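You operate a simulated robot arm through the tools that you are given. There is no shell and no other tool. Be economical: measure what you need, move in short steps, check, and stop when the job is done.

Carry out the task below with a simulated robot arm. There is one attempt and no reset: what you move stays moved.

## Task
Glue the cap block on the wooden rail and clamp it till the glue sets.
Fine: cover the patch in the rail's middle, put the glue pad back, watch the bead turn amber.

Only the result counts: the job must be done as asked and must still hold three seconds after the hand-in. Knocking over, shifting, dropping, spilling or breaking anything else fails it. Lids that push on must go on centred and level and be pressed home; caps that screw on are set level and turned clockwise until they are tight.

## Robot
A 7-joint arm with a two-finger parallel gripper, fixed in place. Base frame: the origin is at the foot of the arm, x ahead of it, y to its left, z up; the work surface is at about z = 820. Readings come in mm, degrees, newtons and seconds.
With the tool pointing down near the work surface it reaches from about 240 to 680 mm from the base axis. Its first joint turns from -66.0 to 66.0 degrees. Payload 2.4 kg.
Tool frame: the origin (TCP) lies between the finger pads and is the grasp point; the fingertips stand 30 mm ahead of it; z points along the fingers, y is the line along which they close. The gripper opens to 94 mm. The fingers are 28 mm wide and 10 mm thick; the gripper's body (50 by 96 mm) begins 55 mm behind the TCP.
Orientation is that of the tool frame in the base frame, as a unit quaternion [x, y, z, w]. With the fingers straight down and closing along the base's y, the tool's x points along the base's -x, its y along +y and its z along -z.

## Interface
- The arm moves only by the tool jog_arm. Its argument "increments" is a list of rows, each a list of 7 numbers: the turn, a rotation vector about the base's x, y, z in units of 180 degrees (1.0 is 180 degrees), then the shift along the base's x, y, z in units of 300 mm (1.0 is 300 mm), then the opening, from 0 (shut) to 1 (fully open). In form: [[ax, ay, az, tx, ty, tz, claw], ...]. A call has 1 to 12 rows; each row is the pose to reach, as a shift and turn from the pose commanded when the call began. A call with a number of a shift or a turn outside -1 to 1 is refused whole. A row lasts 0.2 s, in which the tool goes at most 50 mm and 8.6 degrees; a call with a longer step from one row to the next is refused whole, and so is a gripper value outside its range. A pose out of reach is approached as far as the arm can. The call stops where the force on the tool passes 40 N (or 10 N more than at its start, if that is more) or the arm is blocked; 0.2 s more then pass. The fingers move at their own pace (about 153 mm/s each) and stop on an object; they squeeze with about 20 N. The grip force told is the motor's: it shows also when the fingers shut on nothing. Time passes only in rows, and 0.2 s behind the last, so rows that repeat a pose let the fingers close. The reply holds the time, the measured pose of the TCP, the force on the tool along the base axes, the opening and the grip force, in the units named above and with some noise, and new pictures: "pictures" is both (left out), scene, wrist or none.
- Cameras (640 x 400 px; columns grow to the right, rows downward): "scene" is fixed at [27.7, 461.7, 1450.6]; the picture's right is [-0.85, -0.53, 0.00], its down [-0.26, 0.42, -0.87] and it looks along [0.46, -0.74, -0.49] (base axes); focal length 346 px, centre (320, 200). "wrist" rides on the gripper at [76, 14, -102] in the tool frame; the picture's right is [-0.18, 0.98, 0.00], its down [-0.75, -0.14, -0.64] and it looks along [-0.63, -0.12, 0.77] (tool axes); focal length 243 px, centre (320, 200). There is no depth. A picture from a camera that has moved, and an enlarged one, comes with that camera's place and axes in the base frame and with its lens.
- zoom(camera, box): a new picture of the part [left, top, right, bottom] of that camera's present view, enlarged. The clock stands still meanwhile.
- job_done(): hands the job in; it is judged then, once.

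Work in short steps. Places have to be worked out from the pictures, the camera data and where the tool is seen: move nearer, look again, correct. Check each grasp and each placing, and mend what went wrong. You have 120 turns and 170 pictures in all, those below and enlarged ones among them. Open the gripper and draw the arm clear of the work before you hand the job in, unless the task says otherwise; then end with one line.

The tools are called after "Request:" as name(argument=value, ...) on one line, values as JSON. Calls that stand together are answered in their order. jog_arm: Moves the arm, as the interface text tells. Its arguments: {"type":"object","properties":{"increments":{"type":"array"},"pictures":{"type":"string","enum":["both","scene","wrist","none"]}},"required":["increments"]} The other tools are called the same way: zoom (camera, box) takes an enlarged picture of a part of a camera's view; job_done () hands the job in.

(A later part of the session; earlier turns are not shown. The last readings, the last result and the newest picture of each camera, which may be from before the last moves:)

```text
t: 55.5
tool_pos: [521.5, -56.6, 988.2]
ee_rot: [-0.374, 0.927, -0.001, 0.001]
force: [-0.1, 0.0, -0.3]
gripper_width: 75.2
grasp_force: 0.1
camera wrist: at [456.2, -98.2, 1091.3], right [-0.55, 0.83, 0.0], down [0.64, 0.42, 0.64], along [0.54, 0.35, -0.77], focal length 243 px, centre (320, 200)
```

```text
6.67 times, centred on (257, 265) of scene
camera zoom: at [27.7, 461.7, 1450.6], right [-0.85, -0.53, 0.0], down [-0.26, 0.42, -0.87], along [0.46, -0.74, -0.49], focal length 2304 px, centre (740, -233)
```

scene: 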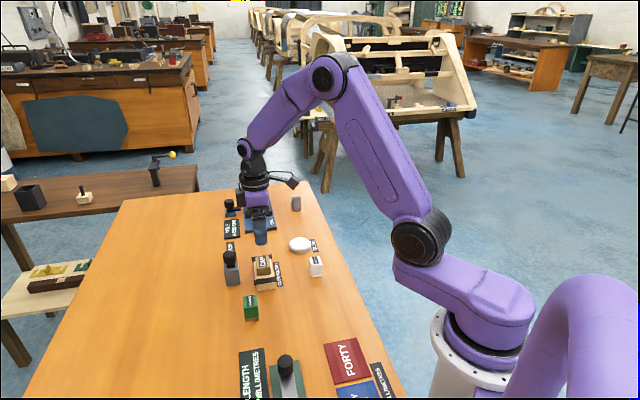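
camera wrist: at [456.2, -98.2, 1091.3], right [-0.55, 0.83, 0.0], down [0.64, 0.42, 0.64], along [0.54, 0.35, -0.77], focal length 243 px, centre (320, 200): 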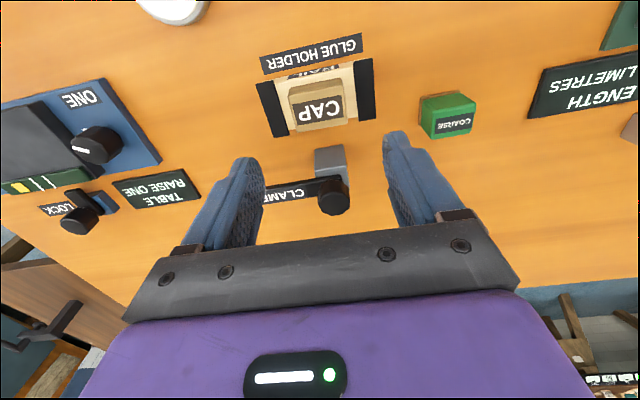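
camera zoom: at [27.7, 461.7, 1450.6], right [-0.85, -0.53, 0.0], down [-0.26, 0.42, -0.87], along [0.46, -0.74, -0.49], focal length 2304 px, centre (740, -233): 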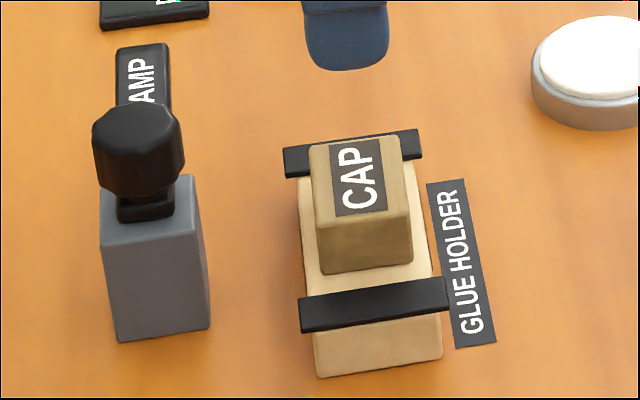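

The cap sits centred on the rail. Next is the clamp: the knob is at about (579,-2), centre z ≈ 898. I'll hover above it to refine.

Request:
jog_arm(increments=[[0, 0, 0, 0.06, 0.06, 0, 1], [0, 0, 0, 0.14, 0.13, 0, 1], [0, 0, 0, 0.192, 0.183, 0, 1], [0, 0, 0, 0.192, 0.183, 0, 1]])

Request:
zoom(camera="wrist", box=[220, 60, 420, 240])

Request:
zoom(camera="scene", box=[205, 235, 275, 295])

```text
t: 56.5
tool_pos: [576.9, 0.3, 986.4]
ee_rot: [-0.375, 0.927, -0.001, 0.001]
force: [0.5, -0.2, 0.0]
gripper_width: 93.7
grasp_force: 0.0
camera wrist: at [512.6, -42.8, 1090.2], right [-0.55, 0.83, 0.0], down [0.64, 0.42, 0.64], along [0.54, 0.35, -0.77], focal length 243 px, centre (320, 200)
```

scene: 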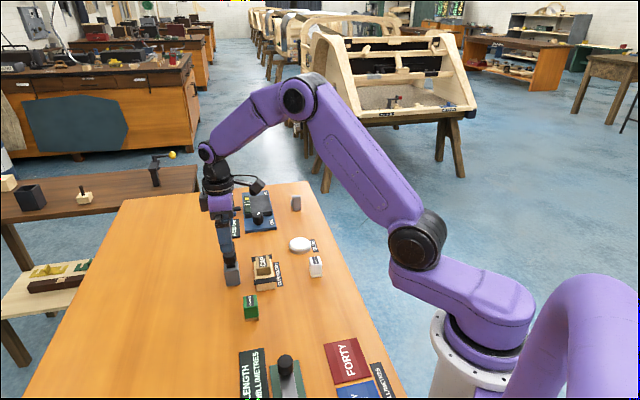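
wrist: 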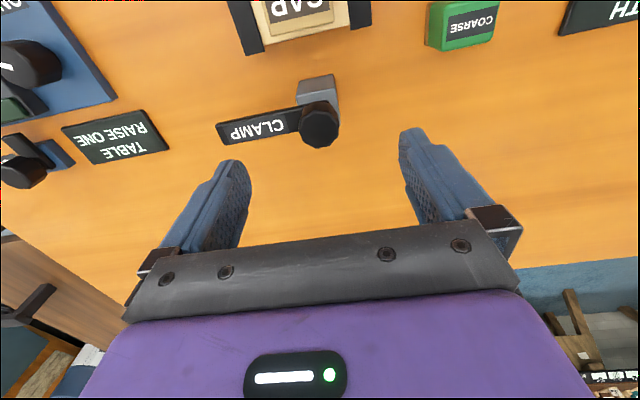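

```text
2.22 times, centred on (320, 150) of wrist
camera zoom: at [512.6, -42.8, 1090.2], right [-0.55, 0.83, 0.0], down [0.64, 0.42, 0.64], along [0.54, 0.35, -0.77], focal length 539 px, centre (320, 311)
```

zoom: 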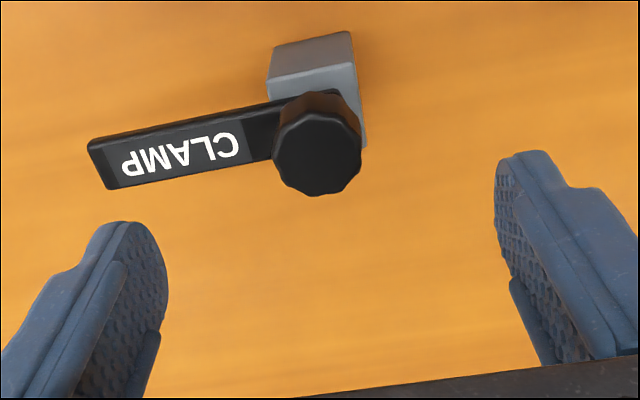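

```text
6.67 times, centred on (240, 265) of scene
camera zoom: at [27.7, 461.7, 1450.6], right [-0.85, -0.53, 0.0], down [-0.26, 0.42, -0.87], along [0.46, -0.74, -0.49], focal length 2304 px, centre (853, -233)
```

zoom: 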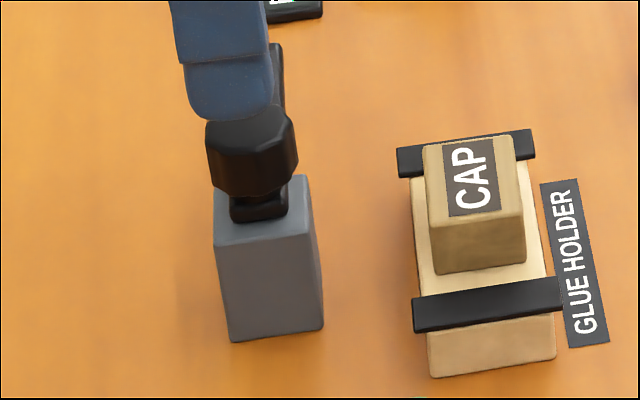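

The knob top is at about (579.5,-0.5,913), 30 mm across and 19 mm deep, with the bar below it. I'll lower the fingers around the knob only, tips at z≈894, and grip.

Request:
jog_arm(increments=[[0, 0, 0, 0.008, -0.002, -0.07, 0.8], [0, 0, 0, 0.008, -0.002, -0.15, 0.7], [0, 0, 0, 0.008, -0.002, -0.2, 0.7], [0, 0, 0, 0.008, -0.002, -0.213, 0.7], [0, 0, 0, 0.008, -0.002, -0.213, 0.7]])

Request:
zoom(camera="wrist", box=[220, 60, 420, 240])

Request:
zoom(camera="scene", box=[205, 235, 275, 295])

```text
t: 57.7
tool_pos: [581.0, -2.2, 921.8]
ee_rot: [-0.375, 0.927, -0.001, 0.001]
force: [0.4, -0.7, 0.8]
gripper_width: 65.7
grasp_force: 0.0
camera wrist: at [516.8, -44.2, 1025.7], right [-0.55, 0.83, 0.0], down [0.64, 0.42, 0.64], along [0.54, 0.35, -0.77], focal length 243 px, centre (320, 200)
```

scene: 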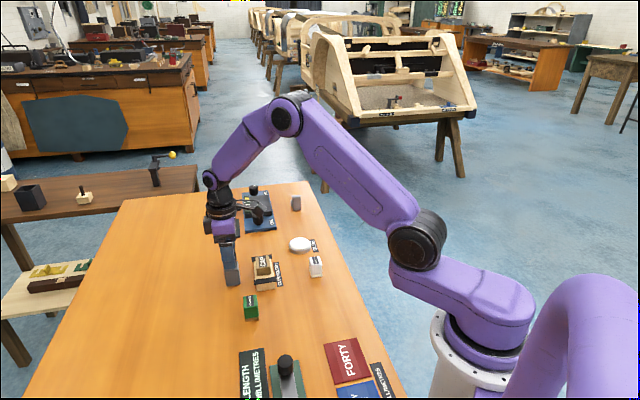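
wrist: 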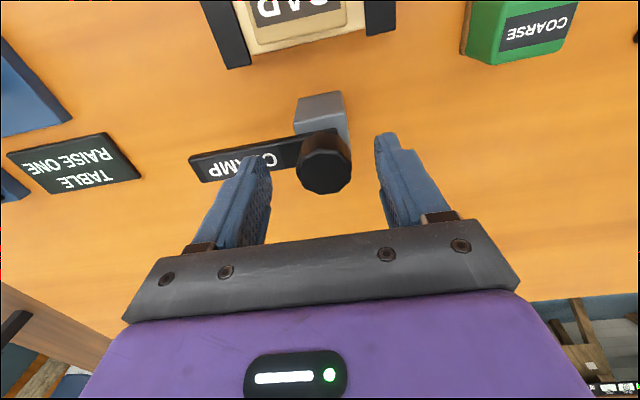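

```text
2.22 times, centred on (320, 150) of wrist
camera zoom: at [516.8, -44.2, 1025.7], right [-0.55, 0.83, 0.0], down [0.64, 0.42, 0.64], along [0.54, 0.35, -0.77], focal length 539 px, centre (320, 311)
```

zoom: 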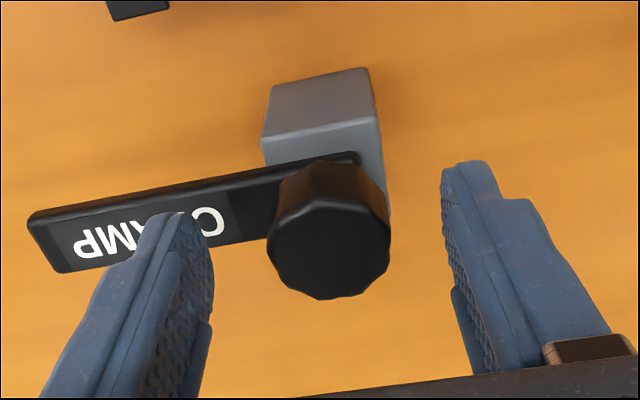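

```text
6.67 times, centred on (240, 265) of scene
camera zoom: at [27.7, 461.7, 1450.6], right [-0.85, -0.53, 0.0], down [-0.26, 0.42, -0.87], along [0.46, -0.74, -0.49], focal length 2304 px, centre (853, -233)
```

zoom: 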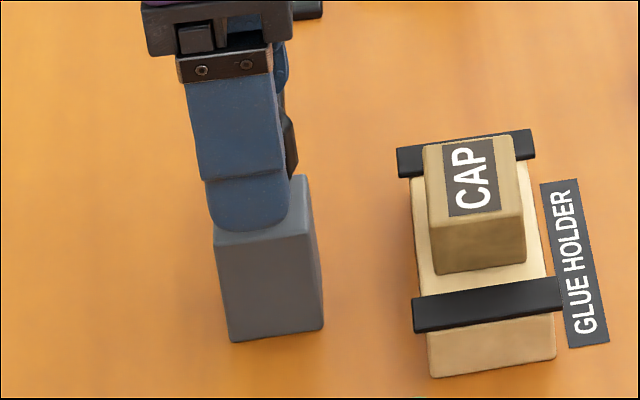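

The knob lies centred between the fingers. I'll make a small correction and close.

Request:
jog_arm(increments=[[0, 0, 0, -0.006, 0.003, 0.003, 0.7], [0, 0, 0, -0.006, 0.003, 0.003, 0.4], [0, 0, 0, -0.006, 0.003, 0.003, 0], [0, 0, 0, -0.006, 0.003, 0.003, 0], [0, 0, 0, -0.006, 0.003, 0.003, 0]], pictures="wrist")

```text
t: 58.9
tool_pos: [578.4, -1.8, 924.0]
ee_rot: [-0.376, 0.927, 0.0, 0.0]
force: [-6.7, 4.3, 0.7]
gripper_width: 31.2
grasp_force: 45.4
camera wrist: at [514.5, -43.1, 1026.9], right [-0.55, 0.83, 0.0], down [0.64, 0.42, 0.64], along [0.54, 0.35, -0.77], focal length 243 px, centre (320, 200)
```

wrist: 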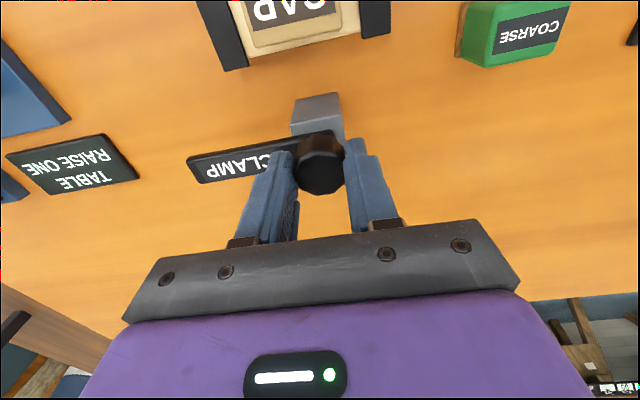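

The knob is gripped at 31 mm. The force shows I'm about 1 mm off along the fingers' line, so I'll correct that and turn 24° clockwise as a test.

Request:
jog_arm(increments=[[0, 0, 0, -0.004, 0.003, 0, 0], [0, 0, -0.035, -0.004, 0.003, 0, 0], [0, 0, -0.07, -0.004, 0.003, 0, 0], [0, 0, -0.105, -0.004, 0.003, 0, 0], [0, 0, -0.135, -0.004, 0.003, 0, 0]])

Request:
zoom(camera="scene", box=[205, 235, 275, 295])

```text
t: 60.1
tool_pos: [578.0, -0.4, 923.0]
ee_rot: [-0.171, 0.985, 0.0, 0.0]
force: [-2.9, 6.2, -10.8]
gripper_width: 31.6
grasp_force: 45.5
camera wrist: at [502.2, -12.1, 1026.9], right [-0.16, 0.99, 0.0], down [0.76, 0.12, 0.64], along [0.63, 0.1, -0.77], focal length 243 px, centre (320, 200)
```

scene: 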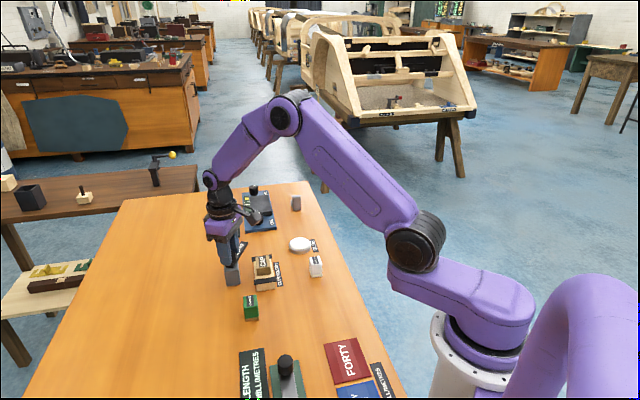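
wrist: 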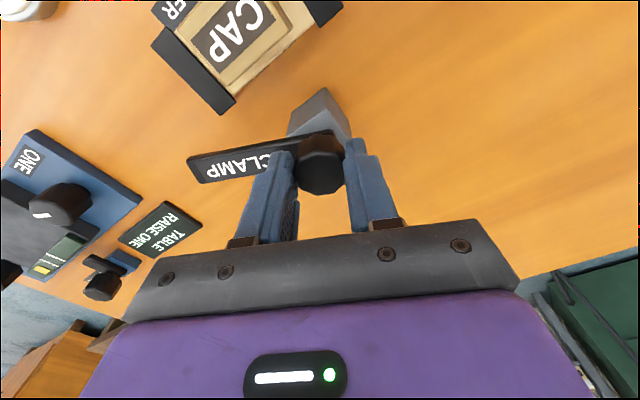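

```text
6.67 times, centred on (240, 265) of scene
camera zoom: at [27.8, 461.8, 1450.6], right [-0.85, -0.53, 0.0], down [-0.26, 0.42, -0.87], along [0.46, -0.74, -0.49], focal length 2304 px, centre (853, -233)
```

zoom: 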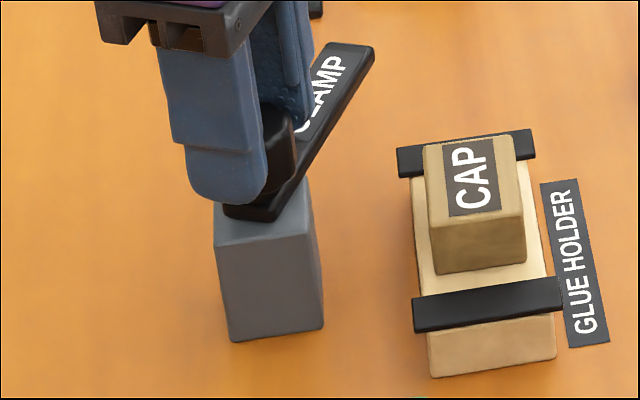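

The bar swings with the knob, and it's drawing the tool down slightly. I'll continue another 45°, yielding a little downward.

Request:
jog_arm(increments=[[0, 0, 0, 0, 0, -0.004, 0], [0, 0, -0.04, 0, 0, -0.005, 0], [0, 0, -0.08, 0, 0, -0.006, 0], [0, 0, -0.12, 0, 0, -0.007, 0], [0, 0, -0.16, 0, 0, -0.008, 0], [0, 0, -0.2, 0, 0, -0.009, 0], [0, 0, -0.24, 0, 0, -0.01, 0], [0, 0, -0.24, 0, 0, -0.01, 0]])

Request:
zoom(camera="scene", box=[205, 235, 289, 295])

```text
t: 61.9
tool_pos: [580.5, -0.1, 922.1]
ee_rot: [0.203, 0.979, 0.0, 0.001]
force: [-14.1, 17.0, 28.6]
gripper_width: 31.3
grasp_force: 44.9
camera wrist: at [515.3, 44.2, 1025.5], right [0.56, 0.83, 0.0], down [0.63, -0.43, 0.64], along [0.53, -0.36, -0.77], focal length 243 px, centre (320, 200)
```

scene: 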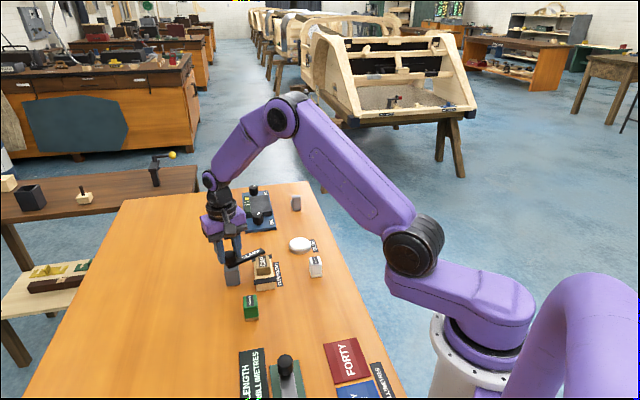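
wrist: 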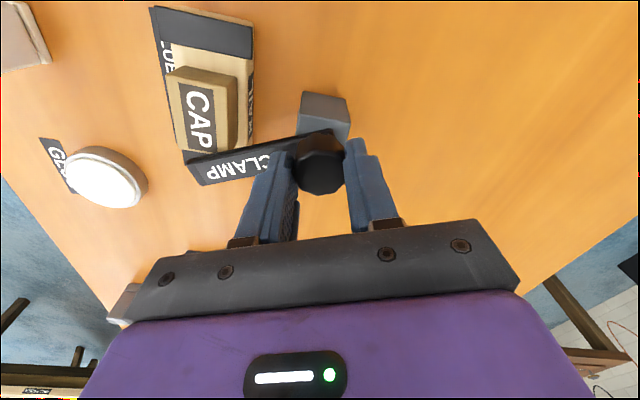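

```text
6.67 times, centred on (247, 265) of scene
camera zoom: at [26.8, 462.1, 1450.5], right [-0.85, -0.53, 0.0], down [-0.26, 0.42, -0.87], along [0.46, -0.74, -0.49], focal length 2304 px, centre (807, -233)
```

zoom: 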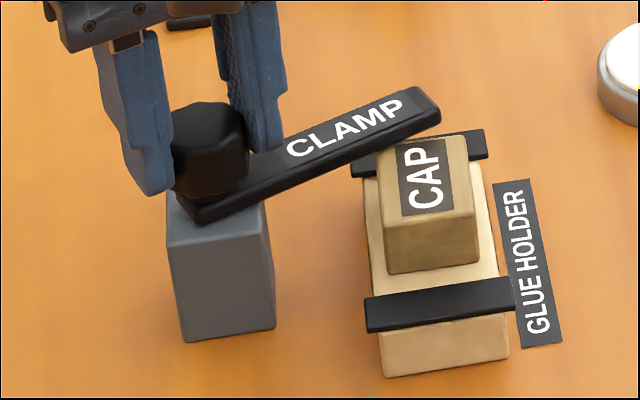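

The bar has turned 68° and is heading over the cap. My descent was pressing too hard, so I'll ease up about 2 mm, centre, and turn on.

Request:
jog_arm(increments=[[0, 0, 0, -0.003, 0.004, 0.006, 0], [0, 0, 0, -0.003, 0.004, 0.007, 0], [0, 0, -0.03, -0.003, 0.004, 0.007, 0], [0, 0, -0.06, -0.003, 0.004, 0.007, 0], [0, 0, -0.06, -0.003, 0.004, 0.007, 0]])

Request:
zoom(camera="scene", box=[205, 235, 289, 295])

```text
t: 63.1
tool_pos: [579.5, 0.6, 923.1]
ee_rot: [0.293, 0.956, -0.001, 0.002]
force: [21.4, 15.0, -29.0]
gripper_width: 31.5
grasp_force: 44.9
camera wrist: at [524.4, 55.8, 1025.4], right [0.71, 0.71, 0.0], down [0.54, -0.54, 0.64], along [0.46, -0.45, -0.76], focal length 243 px, centre (320, 200)
```

scene: 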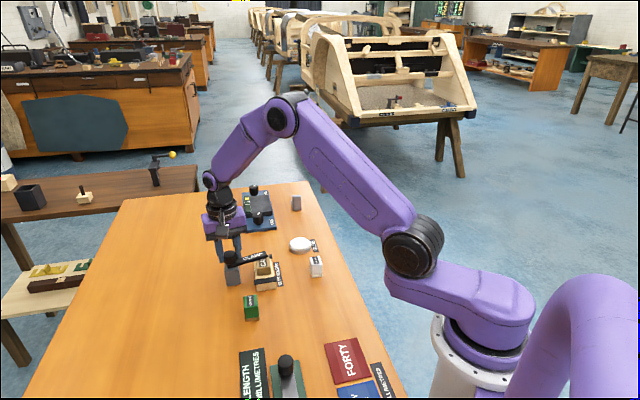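
wrist: 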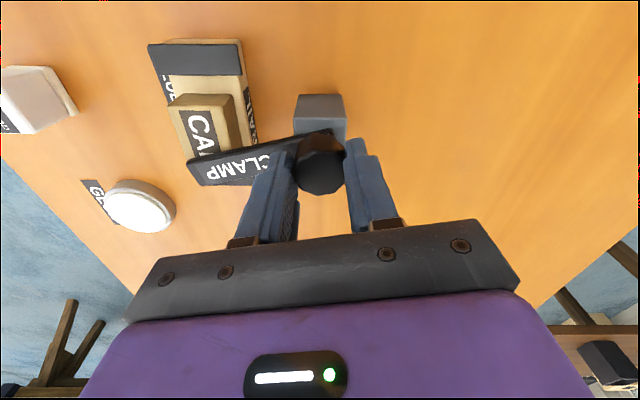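

```text
6.67 times, centred on (247, 265) of scene
camera zoom: at [28.8, 462.1, 1450.5], right [-0.85, -0.53, 0.0], down [-0.26, 0.42, -0.87], along [0.46, -0.74, -0.49], focal length 2304 px, centre (807, -233)
```

zoom: 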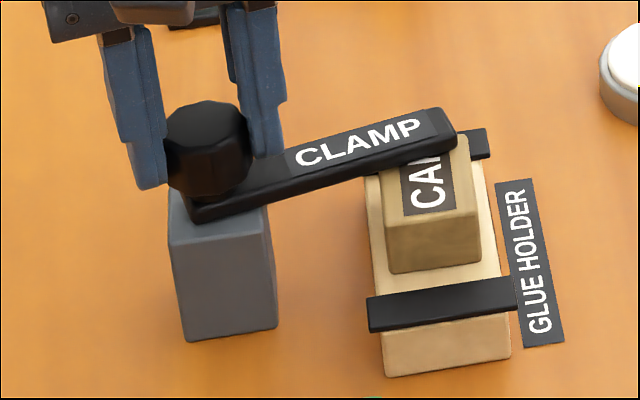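

The bar is over the cap's edge at 78°. I'll relieve the forces by half a millimetre or so and finish the last 12°.

Request:
jog_arm(increments=[[0, 0, 0, 0.002, 0.001, -0.0025, 0], [0, 0, 0, 0.002, 0.001, -0.0025, 0], [0, 0, -0.025, 0.002, 0.001, -0.0025, 0], [0, 0, -0.05, 0.002, 0.001, -0.0025, 0], [0, 0, -0.05, 0.002, 0.001, -0.0025, 0]])

Request:
zoom(camera="scene", box=[205, 235, 289, 295])

```text
t: 64.3
tool_pos: [580.1, 0.2, 921.8]
ee_rot: [0.368, 0.93, -0.001, 0.001]
force: [8.8, 15.0, -16.0]
gripper_width: 31.2
grasp_force: 45.6
camera wrist: at [533.9, 63.6, 1025.6], right [0.81, 0.59, 0.0], down [0.45, -0.62, 0.64], along [0.38, -0.52, -0.77], focal length 243 px, centre (320, 200)
```

scene: 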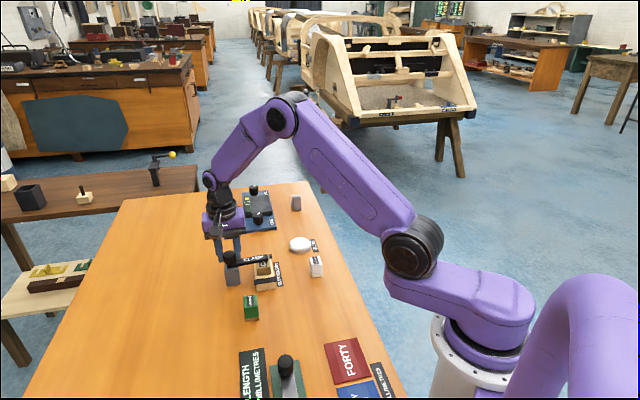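
wrist: 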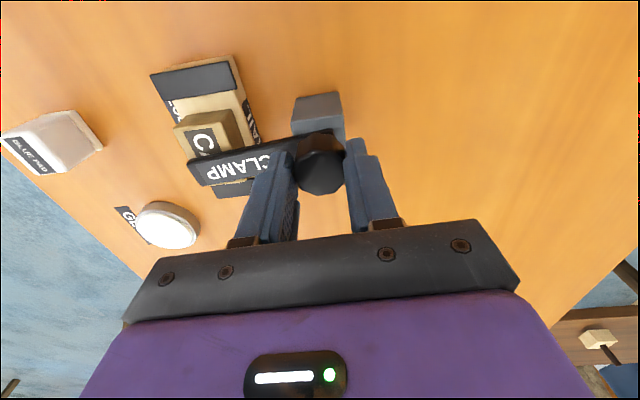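

```text
6.67 times, centred on (247, 265) of scene
camera zoom: at [28.2, 462.1, 1450.5], right [-0.85, -0.53, 0.0], down [-0.26, 0.42, -0.87], along [0.46, -0.74, -0.49], focal length 2304 px, centre (807, -233)
```

zoom: 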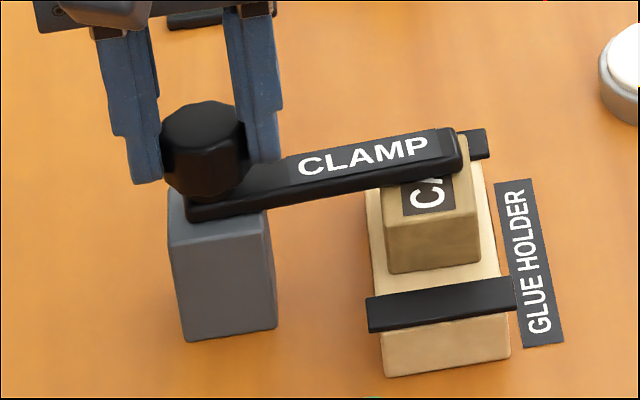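

At 87° the bar covers the back half of the cap. I'll turn about 7° more and see whether it reaches a stop.

Request:
jog_arm(increments=[[0, 0, 0, 0.001, 0.002, -0.003, 0], [0, 0, -0.02, 0.001, 0.002, -0.003, 0], [0, 0, -0.04, 0.001, 0.002, -0.003, 0], [0, 0, -0.04, 0.001, 0.002, -0.003, 0]])

Request:
zoom(camera="scene", box=[205, 235, 289, 295])

Request:
zoom(camera="wrist", box=[140, 40, 360, 220])

```text
t: 65.3
tool_pos: [579.0, 0.8, 921.9]
ee_rot: [0.427, 0.904, -0.001, 0.002]
force: [8.2, 11.5, 6.2]
gripper_width: 31.3
grasp_force: 45.1
camera wrist: at [542.3, 68.9, 1025.6], right [0.88, 0.48, 0.0], down [0.37, -0.67, 0.64], along [0.31, -0.56, -0.76], focal length 243 px, centre (320, 200)
```

scene: 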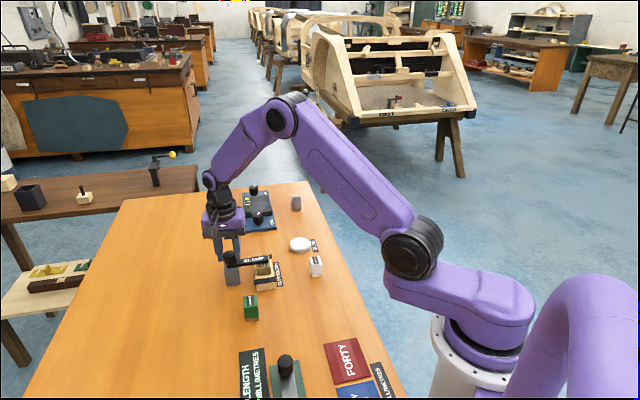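
wrist: 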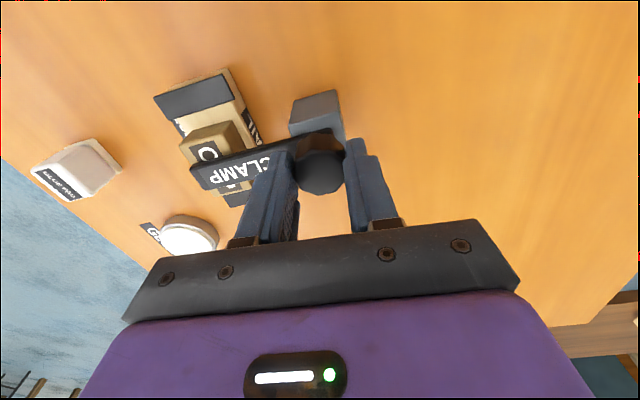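

```text
6.67 times, centred on (247, 265) of scene
camera zoom: at [27.8, 462.0, 1450.5], right [-0.85, -0.53, 0.0], down [-0.26, 0.42, -0.87], along [0.46, -0.74, -0.49], focal length 2304 px, centre (807, -233)
```

zoom: 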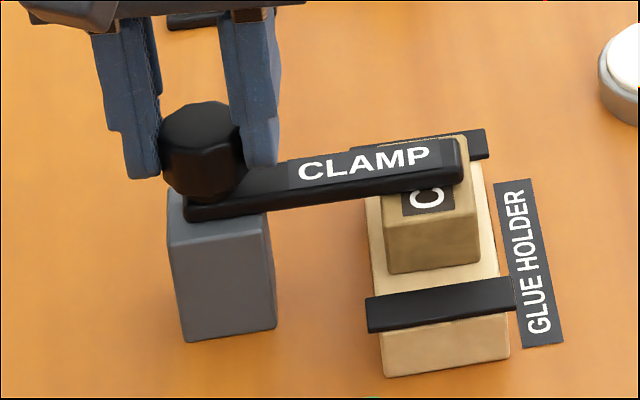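

```text
2.22 times, centred on (250, 130) of wrist
camera zoom: at [542.3, 68.9, 1025.6], right [0.88, 0.48, 0.0], down [0.37, -0.67, 0.64], along [0.31, -0.56, -0.76], focal length 539 px, centre (476, 356)
```

zoom: 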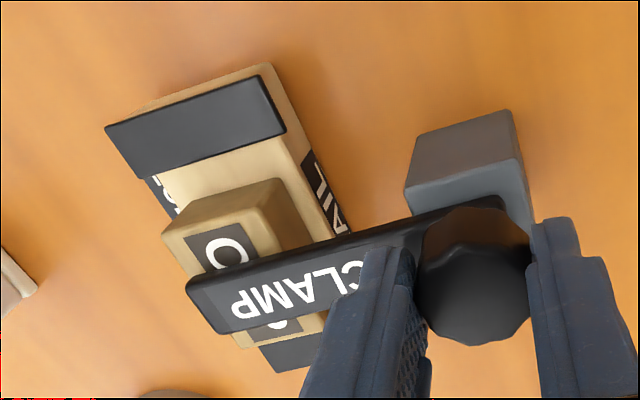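

Request:
zoom(camera="scene", box=[248, 250, 288, 285])

```text
11.43 times, centred on (268, 268) of scene
camera zoom: at [27.8, 462.0, 1450.5], right [-0.85, -0.53, 0.0], down [-0.26, 0.42, -0.87], along [0.46, -0.74, -0.49], focal length 3949 px, centre (914, -571)
```

zoom: 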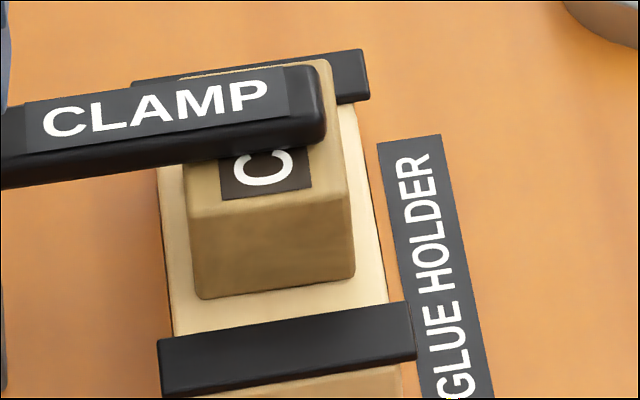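

The bar now lies square across the cap. I'll hold for a couple of seconds and look for the glue bead at the seam.

Request:
jog_arm(increments=[[0, 0, 0, 0, 0, 0, 0], [0, 0, 0, 0, 0, 0, 0], [0, 0, 0, 0, 0, 0, 0], [0, 0, 0, 0, 0, 0, 0], [0, 0, 0, 0, 0, 0, 0], [0, 0, 0, 0, 0, 0, 0], [0, 0, 0, 0, 0, 0, 0], [0, 0, 0, 0, 0, 0, 0], [0, 0, 0, 0, 0, 0, 0], [0, 0, 0, 0, 0, 0, 0], [0, 0, 0, 0, 0, 0, 0], [0, 0, 0, 0, 0, 0, 0]], pictures="none")

Request:
zoom(camera="scene", box=[248, 250, 288, 285])

Request:
zoom(camera="wrist", box=[170, 60, 290, 210])

```text
t: 67.9
tool_pos: [579.4, 0.5, 922.2]
ee_rot: [0.426, 0.905, 0.0, 0.002]
force: [9.5, 4.4, 20.1]
gripper_width: 31.2
grasp_force: 45.2
```

```text
11.43 times, centred on (268, 268) of scene
camera zoom: at [27.6, 461.8, 1450.6], right [-0.85, -0.53, 0.0], down [-0.26, 0.42, -0.87], along [0.46, -0.74, -0.49], focal length 3949 px, centre (914, -571)
```

zoom: 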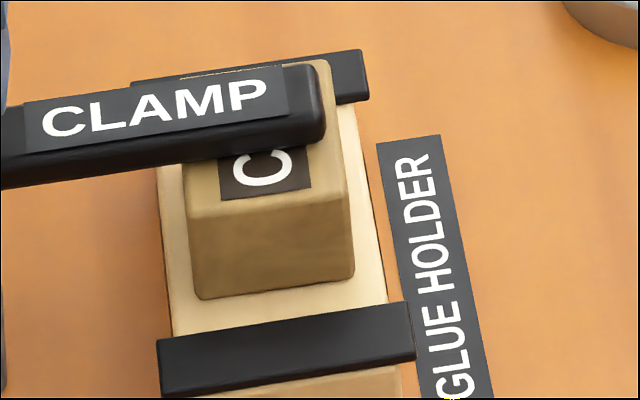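

```text
2.67 times, centred on (230, 135) of wrist
camera zoom: at [542.1, 68.9, 1025.5], right [0.87, 0.48, 0.0], down [0.37, -0.67, 0.64], along [0.31, -0.56, -0.76], focal length 647 px, centre (560, 373)
```

zoom: 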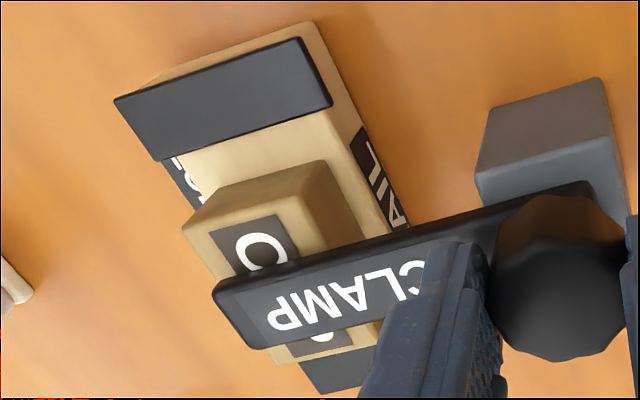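

The geometry from both views says the bar rests on the cap, roughly centred. No bead shows from here, so I'll release the knob, rise, and look at the seam up close.

Request:
jog_arm(increments=[[0, 0, 0, 0, 0, 0.002, 0.4], [0, 0, 0, 0, 0, 0.002, 0.6], [0, 0, 0, 0, 0, 0.002, 0.7], [0, 0, 0, 0, 0, 0.06, 0.7], [0, 0, 0, 0, 0, 0.15, 0.7], [0, 0, 0, 0, 0, 0.25, 0.7], [0, 0, 0, 0.04, 0.08, 0.25, 0.7], [0, 0, 0, 0.04, 0.16, 0.25, 0.7], [0, 0, 0, 0.04, 0.16, 0.25, 0.7]])

Request:
zoom(camera="scene", box=[218, 245, 288, 290])

Request:
zoom(camera="wrist", box=[150, 20, 350, 200])

```text
t: 69.9
tool_pos: [593.2, 48.7, 998.5]
ee_rot: [0.425, 0.905, -0.001, 0.0]
force: [-0.7, -0.4, -1.2]
gripper_width: 65.7
grasp_force: 0.0
camera wrist: at [554.6, 117.4, 1101.5], right [0.88, 0.48, 0.0], down [0.37, -0.67, 0.64], along [0.31, -0.56, -0.77], focal length 243 px, centre (320, 200)
```

scene: 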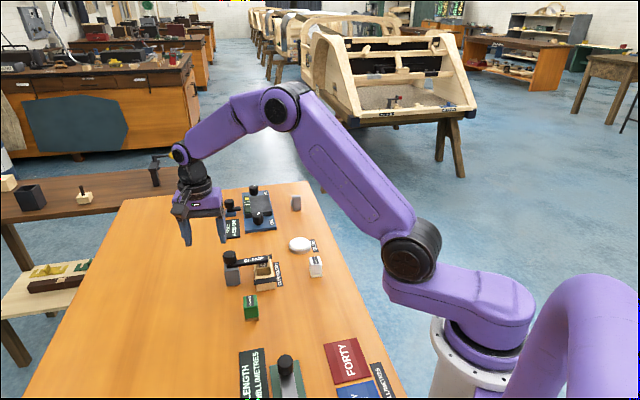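
wrist: 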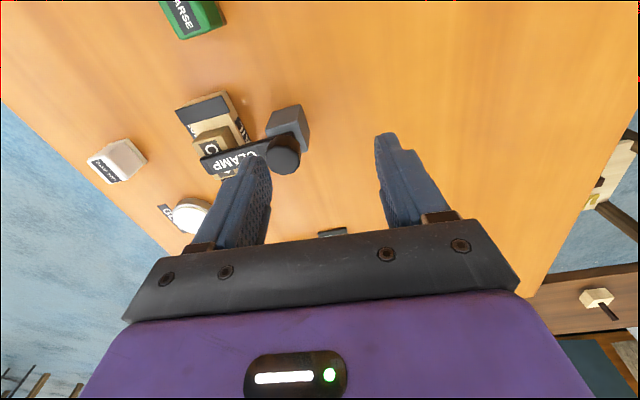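

```text
8.89 times, centred on (253, 268) of scene
camera zoom: at [27.7, 461.7, 1450.6], right [-0.85, -0.53, 0.0], down [-0.26, 0.42, -0.87], along [0.46, -0.74, -0.49], focal length 3072 px, centre (916, -400)
```

zoom: 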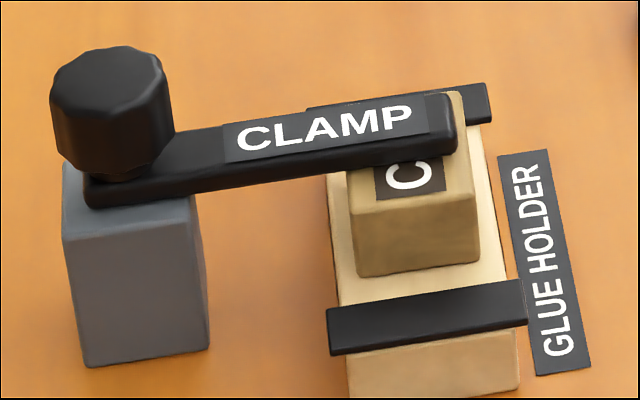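

```text
2.22 times, centred on (250, 110) of wrist
camera zoom: at [554.6, 117.4, 1101.5], right [0.88, 0.48, 0.0], down [0.37, -0.67, 0.64], along [0.31, -0.56, -0.77], focal length 539 px, centre (476, 400)
```

zoom: 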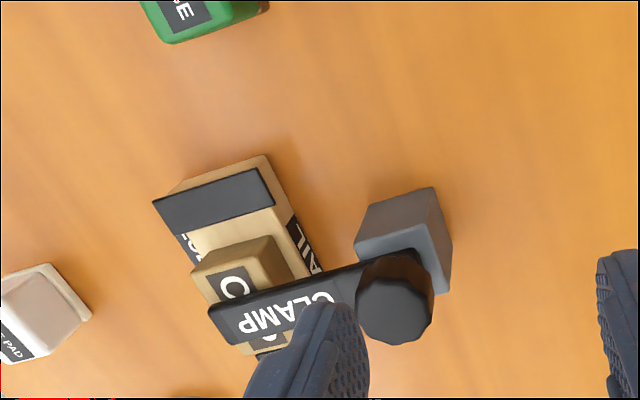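

The bar holds its place but is about 3° short of parallel with the holder bars, and no bead has formed. I'll regrip the knob and turn it further until it stops.

Request:
jog_arm(increments=[[0, 0, 0, -0.02, -0.08, 0, 0.7], [0, 0, 0, -0.04, -0.16, 0, 0.7], [0, 0, 0, -0.04, -0.16, -0.05, 0.7], [0, 0, 0, -0.04, -0.16, -0.15, 0.7], [0, 0, 0, -0.04, -0.16, -0.22, 0.7], [0, 0, 0, -0.04, -0.16, -0.245, 0.7], [0, 0, 0, -0.04, -0.16, -0.245, 0.7], [0, 0, 0, -0.04, -0.16, -0.245, 0.3], [0, 0, 0, -0.04, -0.16, -0.245, 0], [0, 0, 0, -0.04, -0.16, -0.245, 0]], pictures="none")

Request:
jog_arm(increments=[[0, 0, -0.015, 0, 0, 0, 0], [0, 0, -0.03, 0, 0, 0, 0], [0, 0, -0.04, 0, 0, 0, 0], [0, 0, -0.04, 0, 0, 0, 0]])

Request:
zoom(camera="scene", box=[218, 245, 288, 290])

```text
t: 72.1
tool_pos: [578.9, 1.5, 922.4]
ee_rot: [0.426, 0.905, 0.0, 0.001]
force: [9.6, 4.7, -7.8]
gripper_width: 31.2
grasp_force: 44.9
```

```text
t: 73.1
tool_pos: [578.1, 2.5, 923.0]
ee_rot: [0.481, 0.877, 0.0, 0.0]
force: [5.2, 9.5, -3.3]
gripper_width: 30.8
grasp_force: 45.4
camera wrist: at [550.4, 74.5, 1025.7], right [0.93, 0.37, 0.0], down [0.29, -0.71, 0.64], along [0.24, -0.6, -0.77], focal length 243 px, centre (320, 200)
```

scene: 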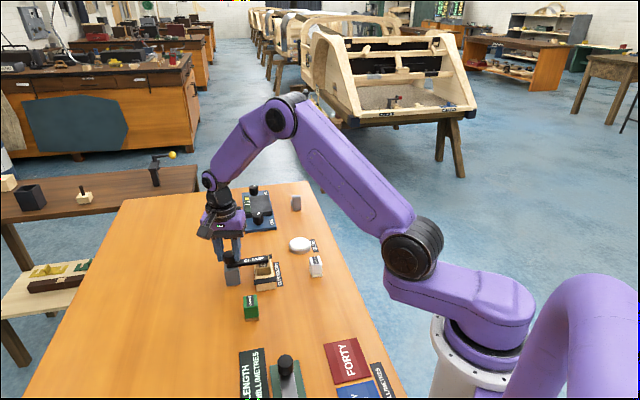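
wrist: 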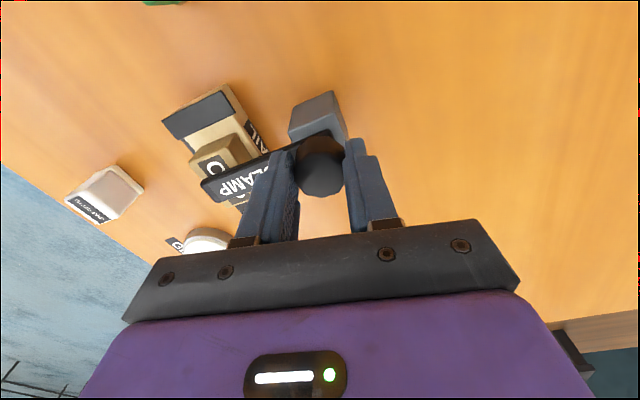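

```text
8.89 times, centred on (253, 268) of scene
camera zoom: at [27.9, 461.9, 1450.6], right [-0.85, -0.53, 0.0], down [-0.26, 0.42, -0.87], along [0.46, -0.74, -0.49], focal length 3072 px, centre (916, -400)
```

zoom: 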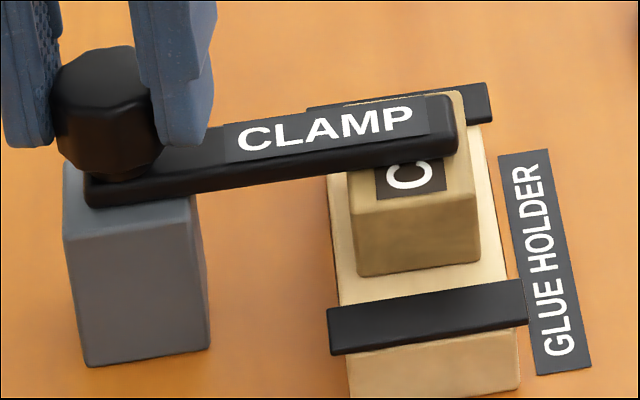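

The bar barely moved while the fingers slipped round the knob, so it's at its stop. I'll release, rise clear, and watch for the bead.

Request:
jog_arm(increments=[[0, 0, 0, 0, 0, 0, 0.4], [0, 0, 0, 0, 0, 0, 0.6], [0, 0, 0, 0, 0, 0, 0.7], [0, 0, 0, 0, 0, 0.06, 0.7], [0, 0, 0, 0, 0, 0.15, 0.7], [0, 0, 0, 0, 0, 0.25, 0.7], [0, 0, 0, 0, 0.08, 0.25, 1], [0, 0, 0, 0, 0.2, 0.25, 1], [0, 0, 0, 0, 0.3, 0.25, 1], [0, 0, 0, 0, 0.3, 0.25, 1], [0, 0, 0, 0, 0.3, 0.25, 1], [0, 0, 0, 0, 0.3, 0.25, 1]])

Request:
zoom(camera="scene", box=[218, 245, 288, 290])

Request:
zoom(camera="scene", box=[250, 250, 285, 285])

```text
t: 75.7
tool_pos: [578.9, 92.3, 996.0]
ee_rot: [0.481, 0.877, -0.002, 0.0]
force: [0.0, 0.0, 0.3]
gripper_width: 94.2
grasp_force: 0.1
camera wrist: at [550.6, 164.9, 1100.2], right [0.93, 0.37, 0.0], down [0.28, -0.71, 0.64], along [0.24, -0.6, -0.77], focal length 243 px, centre (320, 200)
```

scene: 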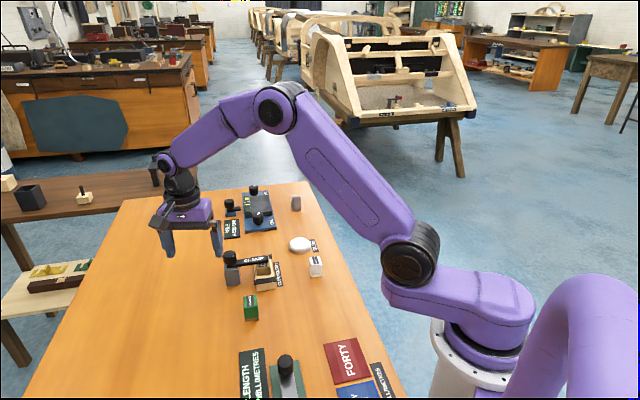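
wrist: 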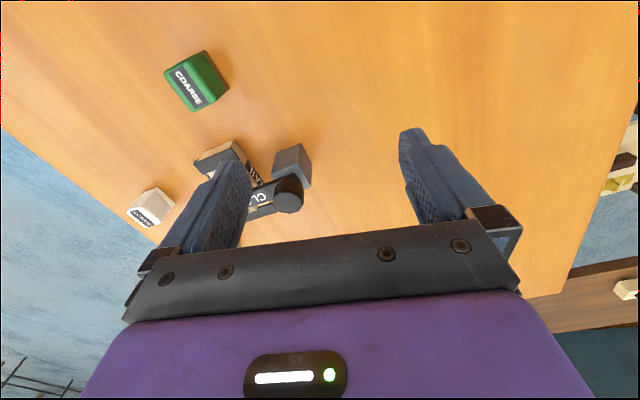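

```text
8.89 times, centred on (253, 268) of scene
camera zoom: at [27.7, 461.7, 1450.6], right [-0.85, -0.53, 0.0], down [-0.26, 0.42, -0.87], along [0.46, -0.74, -0.49], focal length 3072 px, centre (916, -400)
```

zoom: 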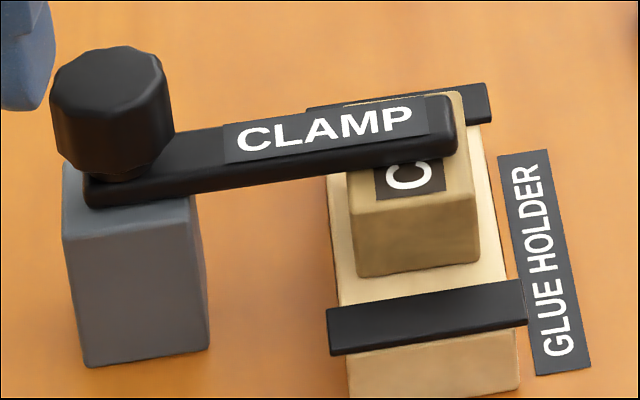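

```text
11.43 times, centred on (268, 268) of scene
camera zoom: at [27.7, 461.7, 1450.6], right [-0.85, -0.53, 0.0], down [-0.26, 0.42, -0.87], along [0.46, -0.74, -0.49], focal length 3949 px, centre (920, -571)
```

zoom: 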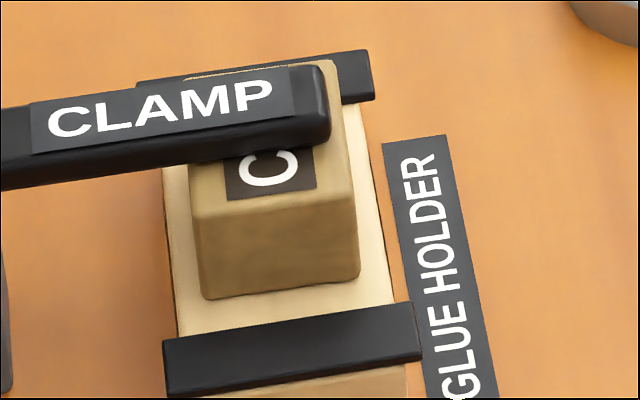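

The bar is stable but I see no bead from this side. I'll go round to the other side at yaw 44° and inspect the seam with the wrist camera.

Request:
jog_arm(increments=[[0, 0, 0.045, -0.02, -0.04, 0, 1], [0, 0, 0.09, -0.05, -0.1, 0, 1], [0, 0, 0.135, -0.08, -0.16, 0, 1], [0, 0, 0.18, -0.11, -0.22, 0, 1], [0, 0, 0.225, -0.14, -0.28, 0, 1], [0, 0, 0.27, -0.17, -0.34, 0, 1], [0, 0, 0.315, -0.2, -0.4, 0, 1], [0, 0, 0.36, -0.24, -0.48, 0, 1], [0, 0, 0.405, -0.28, -0.56, 0, 1], [0, 0, 0.45, -0.32, -0.62, 0, 1], [0, 0, 0.495, -0.34, -0.66, 0, 1], [0, 0, 0.54, -0.34, -0.66, 0, 1]], pictures="none")

Request:
jog_arm(increments=[[0, 0, 0.02, 0, 0, -0.1, 1], [0, 0, 0.02, -0.02, -0.02, -0.2, 1], [0, 0, 0.02, -0.02, -0.02, -0.25, 1], [0, 0, 0.02, -0.02, -0.02, -0.25, 1]])

Request:
zoom(camera="wrist", box=[220, 60, 420, 240])

```text
t: 78.3
tool_pos: [477.1, -107.3, 998.2]
ee_rot: [-0.34, 0.941, 0.0, 0.001]
force: [0.3, 0.1, 0.0]
gripper_width: 94.0
grasp_force: 0.1
```

```text
t: 79.3
tool_pos: [470.9, -113.5, 922.1]
ee_rot: [-0.368, 0.93, 0.0, 0.001]
force: [-0.4, 0.5, -0.5]
gripper_width: 93.8
grasp_force: 0.1
camera wrist: at [405.2, -155.4, 1025.0], right [-0.54, 0.84, 0.0], down [0.65, 0.41, 0.64], along [0.54, 0.35, -0.77], focal length 243 px, centre (320, 200)
```

scene: 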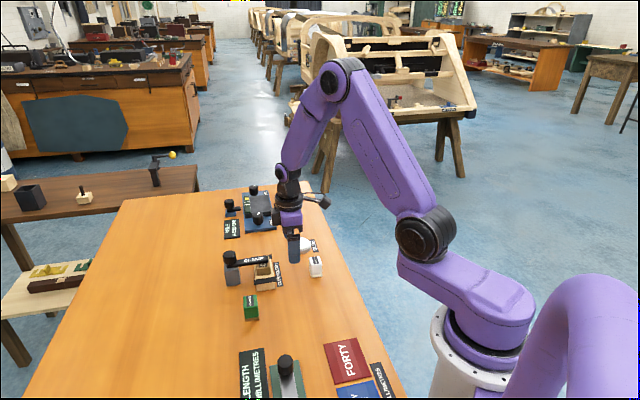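
wrist: 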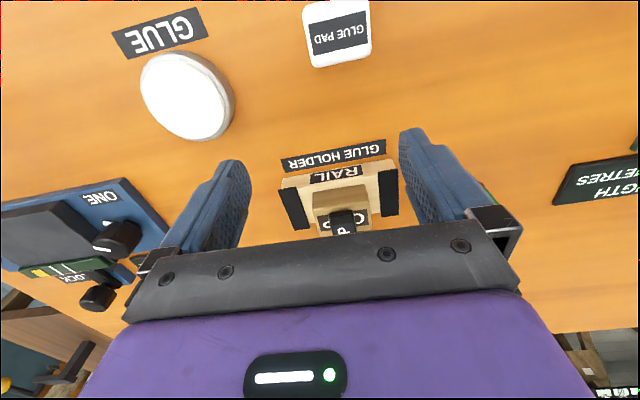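

```text
2.22 times, centred on (320, 150) of wrist
camera zoom: at [405.2, -155.4, 1025.0], right [-0.54, 0.84, 0.0], down [0.65, 0.41, 0.64], along [0.54, 0.35, -0.77], focal length 539 px, centre (320, 311)
```

zoom: 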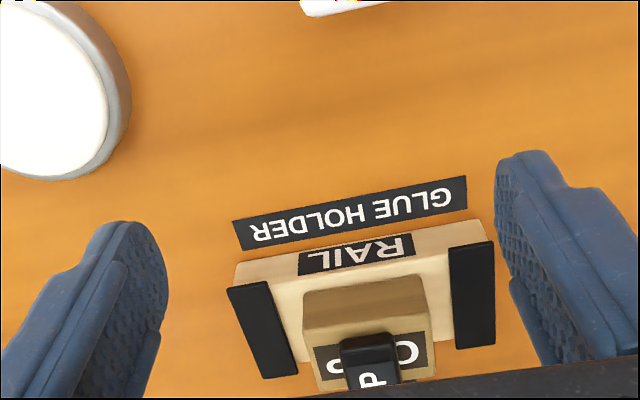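

Request:
zoom(camera="wrist", box=[275, 160, 405, 240])

```text
4.92 times, centred on (340, 200) of wrist
camera zoom: at [405.2, -155.4, 1025.0], right [-0.54, 0.84, 0.0], down [0.65, 0.41, 0.64], along [0.54, 0.35, -0.77], focal length 1194 px, centre (222, 200)
```

zoom: 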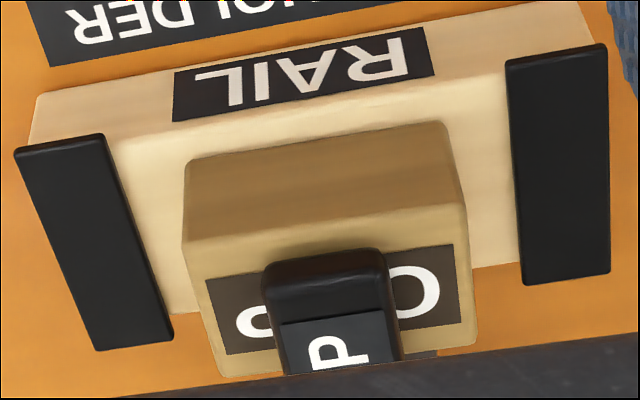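

The bar is centred on the cap and no bead shows on this side. I'll wait a little and enlarge the seam from the scene camera.

Request:
jog_arm(increments=[[0, 0, 0, 0, 0, 0.1, 1], [0, 0, 0, 0.1, 0.05, 0.15, 1], [0, 0, 0, 0.15, 0.1, 0.15, 1], [0, 0, 0, 0.2, 0.15, 0.15, 1], [0, 0, 0, 0.2, 0.15, 0.15, 1], [0, 0, 0, 0.2, 0.15, 0.15, 1], [0, 0, 0, 0.2, 0.15, 0.15, 1], [0, 0, 0, 0.2, 0.15, 0.15, 1], [0, 0, 0, 0.2, 0.15, 0.15, 1], [0, 0, 0, 0.2, 0.15, 0.15, 1]], pictures="none")

Request:
zoom(camera="scene", box=[254, 262, 280, 278])

Request:
zoom(camera="wrist", box=[230, 0, 430, 180])

```text
t: 81.5
tool_pos: [532.6, -69.9, 968.3]
ee_rot: [-0.368, 0.93, -0.001, 0.001]
force: [-0.3, 0.2, 0.9]
gripper_width: 94.0
grasp_force: 0.0
```

```text
16.00 times, centred on (267, 270) of scene
camera zoom: at [27.7, 461.7, 1450.6], right [-0.85, -0.53, 0.0], down [-0.26, 0.42, -0.87], along [0.46, -0.74, -0.49], focal length 5529 px, centre (1168, -920)
```

zoom: 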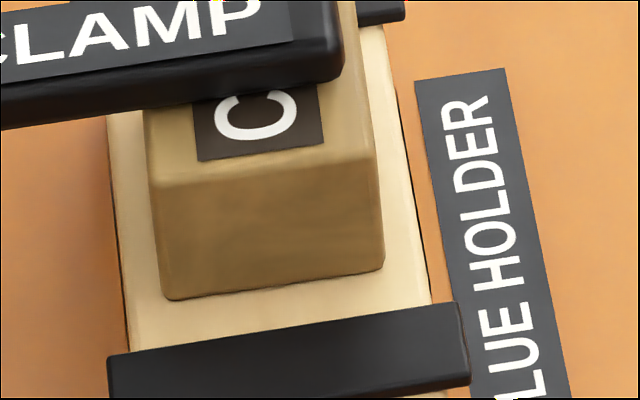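

```text
2.22 times, centred on (330, 90) of wrist
camera zoom: at [467.6, -109.9, 1072.0], right [-0.54, 0.84, 0.0], down [0.65, 0.41, 0.64], along [0.54, 0.35, -0.77], focal length 539 px, centre (298, 444)
```

zoom: 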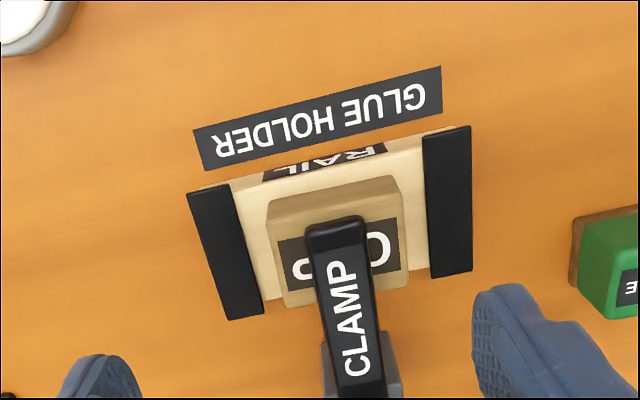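

Everything looks aligned, yet there's no bead, so the clamp may not be fully home. I'll regrip the knob at yaw 44° and turn it firmly clockwise in small steps, watching the bar.

Request:
jog_arm(increments=[[0, 0, 0, 0.05, 0.08, 0.03, 0.8], [0, 0, 0, 0.1, 0.16, 0.03, 0.7], [0, 0, 0, 0.156, 0.235, 0.03, 0.7], [0, 0, 0, 0.156, 0.235, 0.0, 0.7], [0, 0, 0, 0.156, 0.235, -0.08, 0.7], [0, 0, 0, 0.156, 0.235, -0.14, 0.7], [0, 0, 0, 0.156, 0.235, -0.152, 0.7], [0, 0, 0, 0.156, 0.235, -0.152, 0.7], [0, 0, 0, 0.156, 0.235, -0.152, 0.3], [0, 0, 0, 0.156, 0.235, -0.152, 0], [0, 0, 0, 0.156, 0.235, -0.152, 0]])

Request:
zoom(camera="wrist", box=[220, 0, 420, 180])

```text
t: 83.9
tool_pos: [579.5, 0.5, 923.3]
ee_rot: [-0.366, 0.93, -0.001, 0.003]
force: [15.9, -14.4, -3.8]
gripper_width: 31.3
grasp_force: 45.2
camera wrist: at [513.7, -41.0, 1026.7], right [-0.54, 0.84, 0.0], down [0.64, 0.41, 0.65], along [0.55, 0.34, -0.76], focal length 243 px, centre (320, 200)
```

scene: 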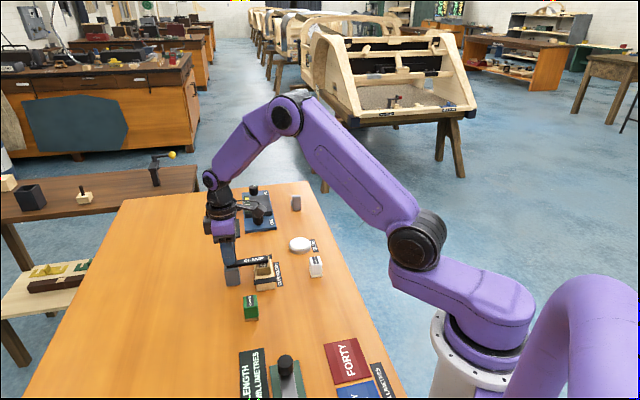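
wrist: 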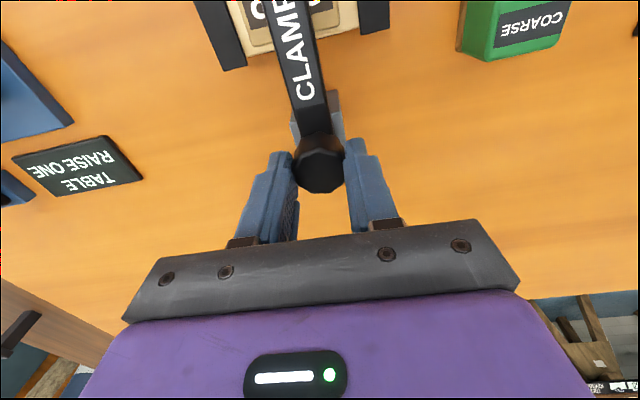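

```text
2.22 times, centred on (320, 90) of wrist
camera zoom: at [513.7, -41.0, 1026.7], right [-0.54, 0.84, 0.0], down [0.64, 0.41, 0.65], along [0.55, 0.34, -0.76], focal length 539 px, centre (320, 444)
```

zoom: 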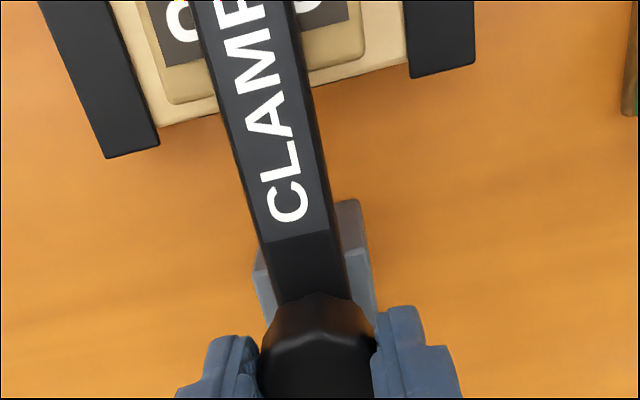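

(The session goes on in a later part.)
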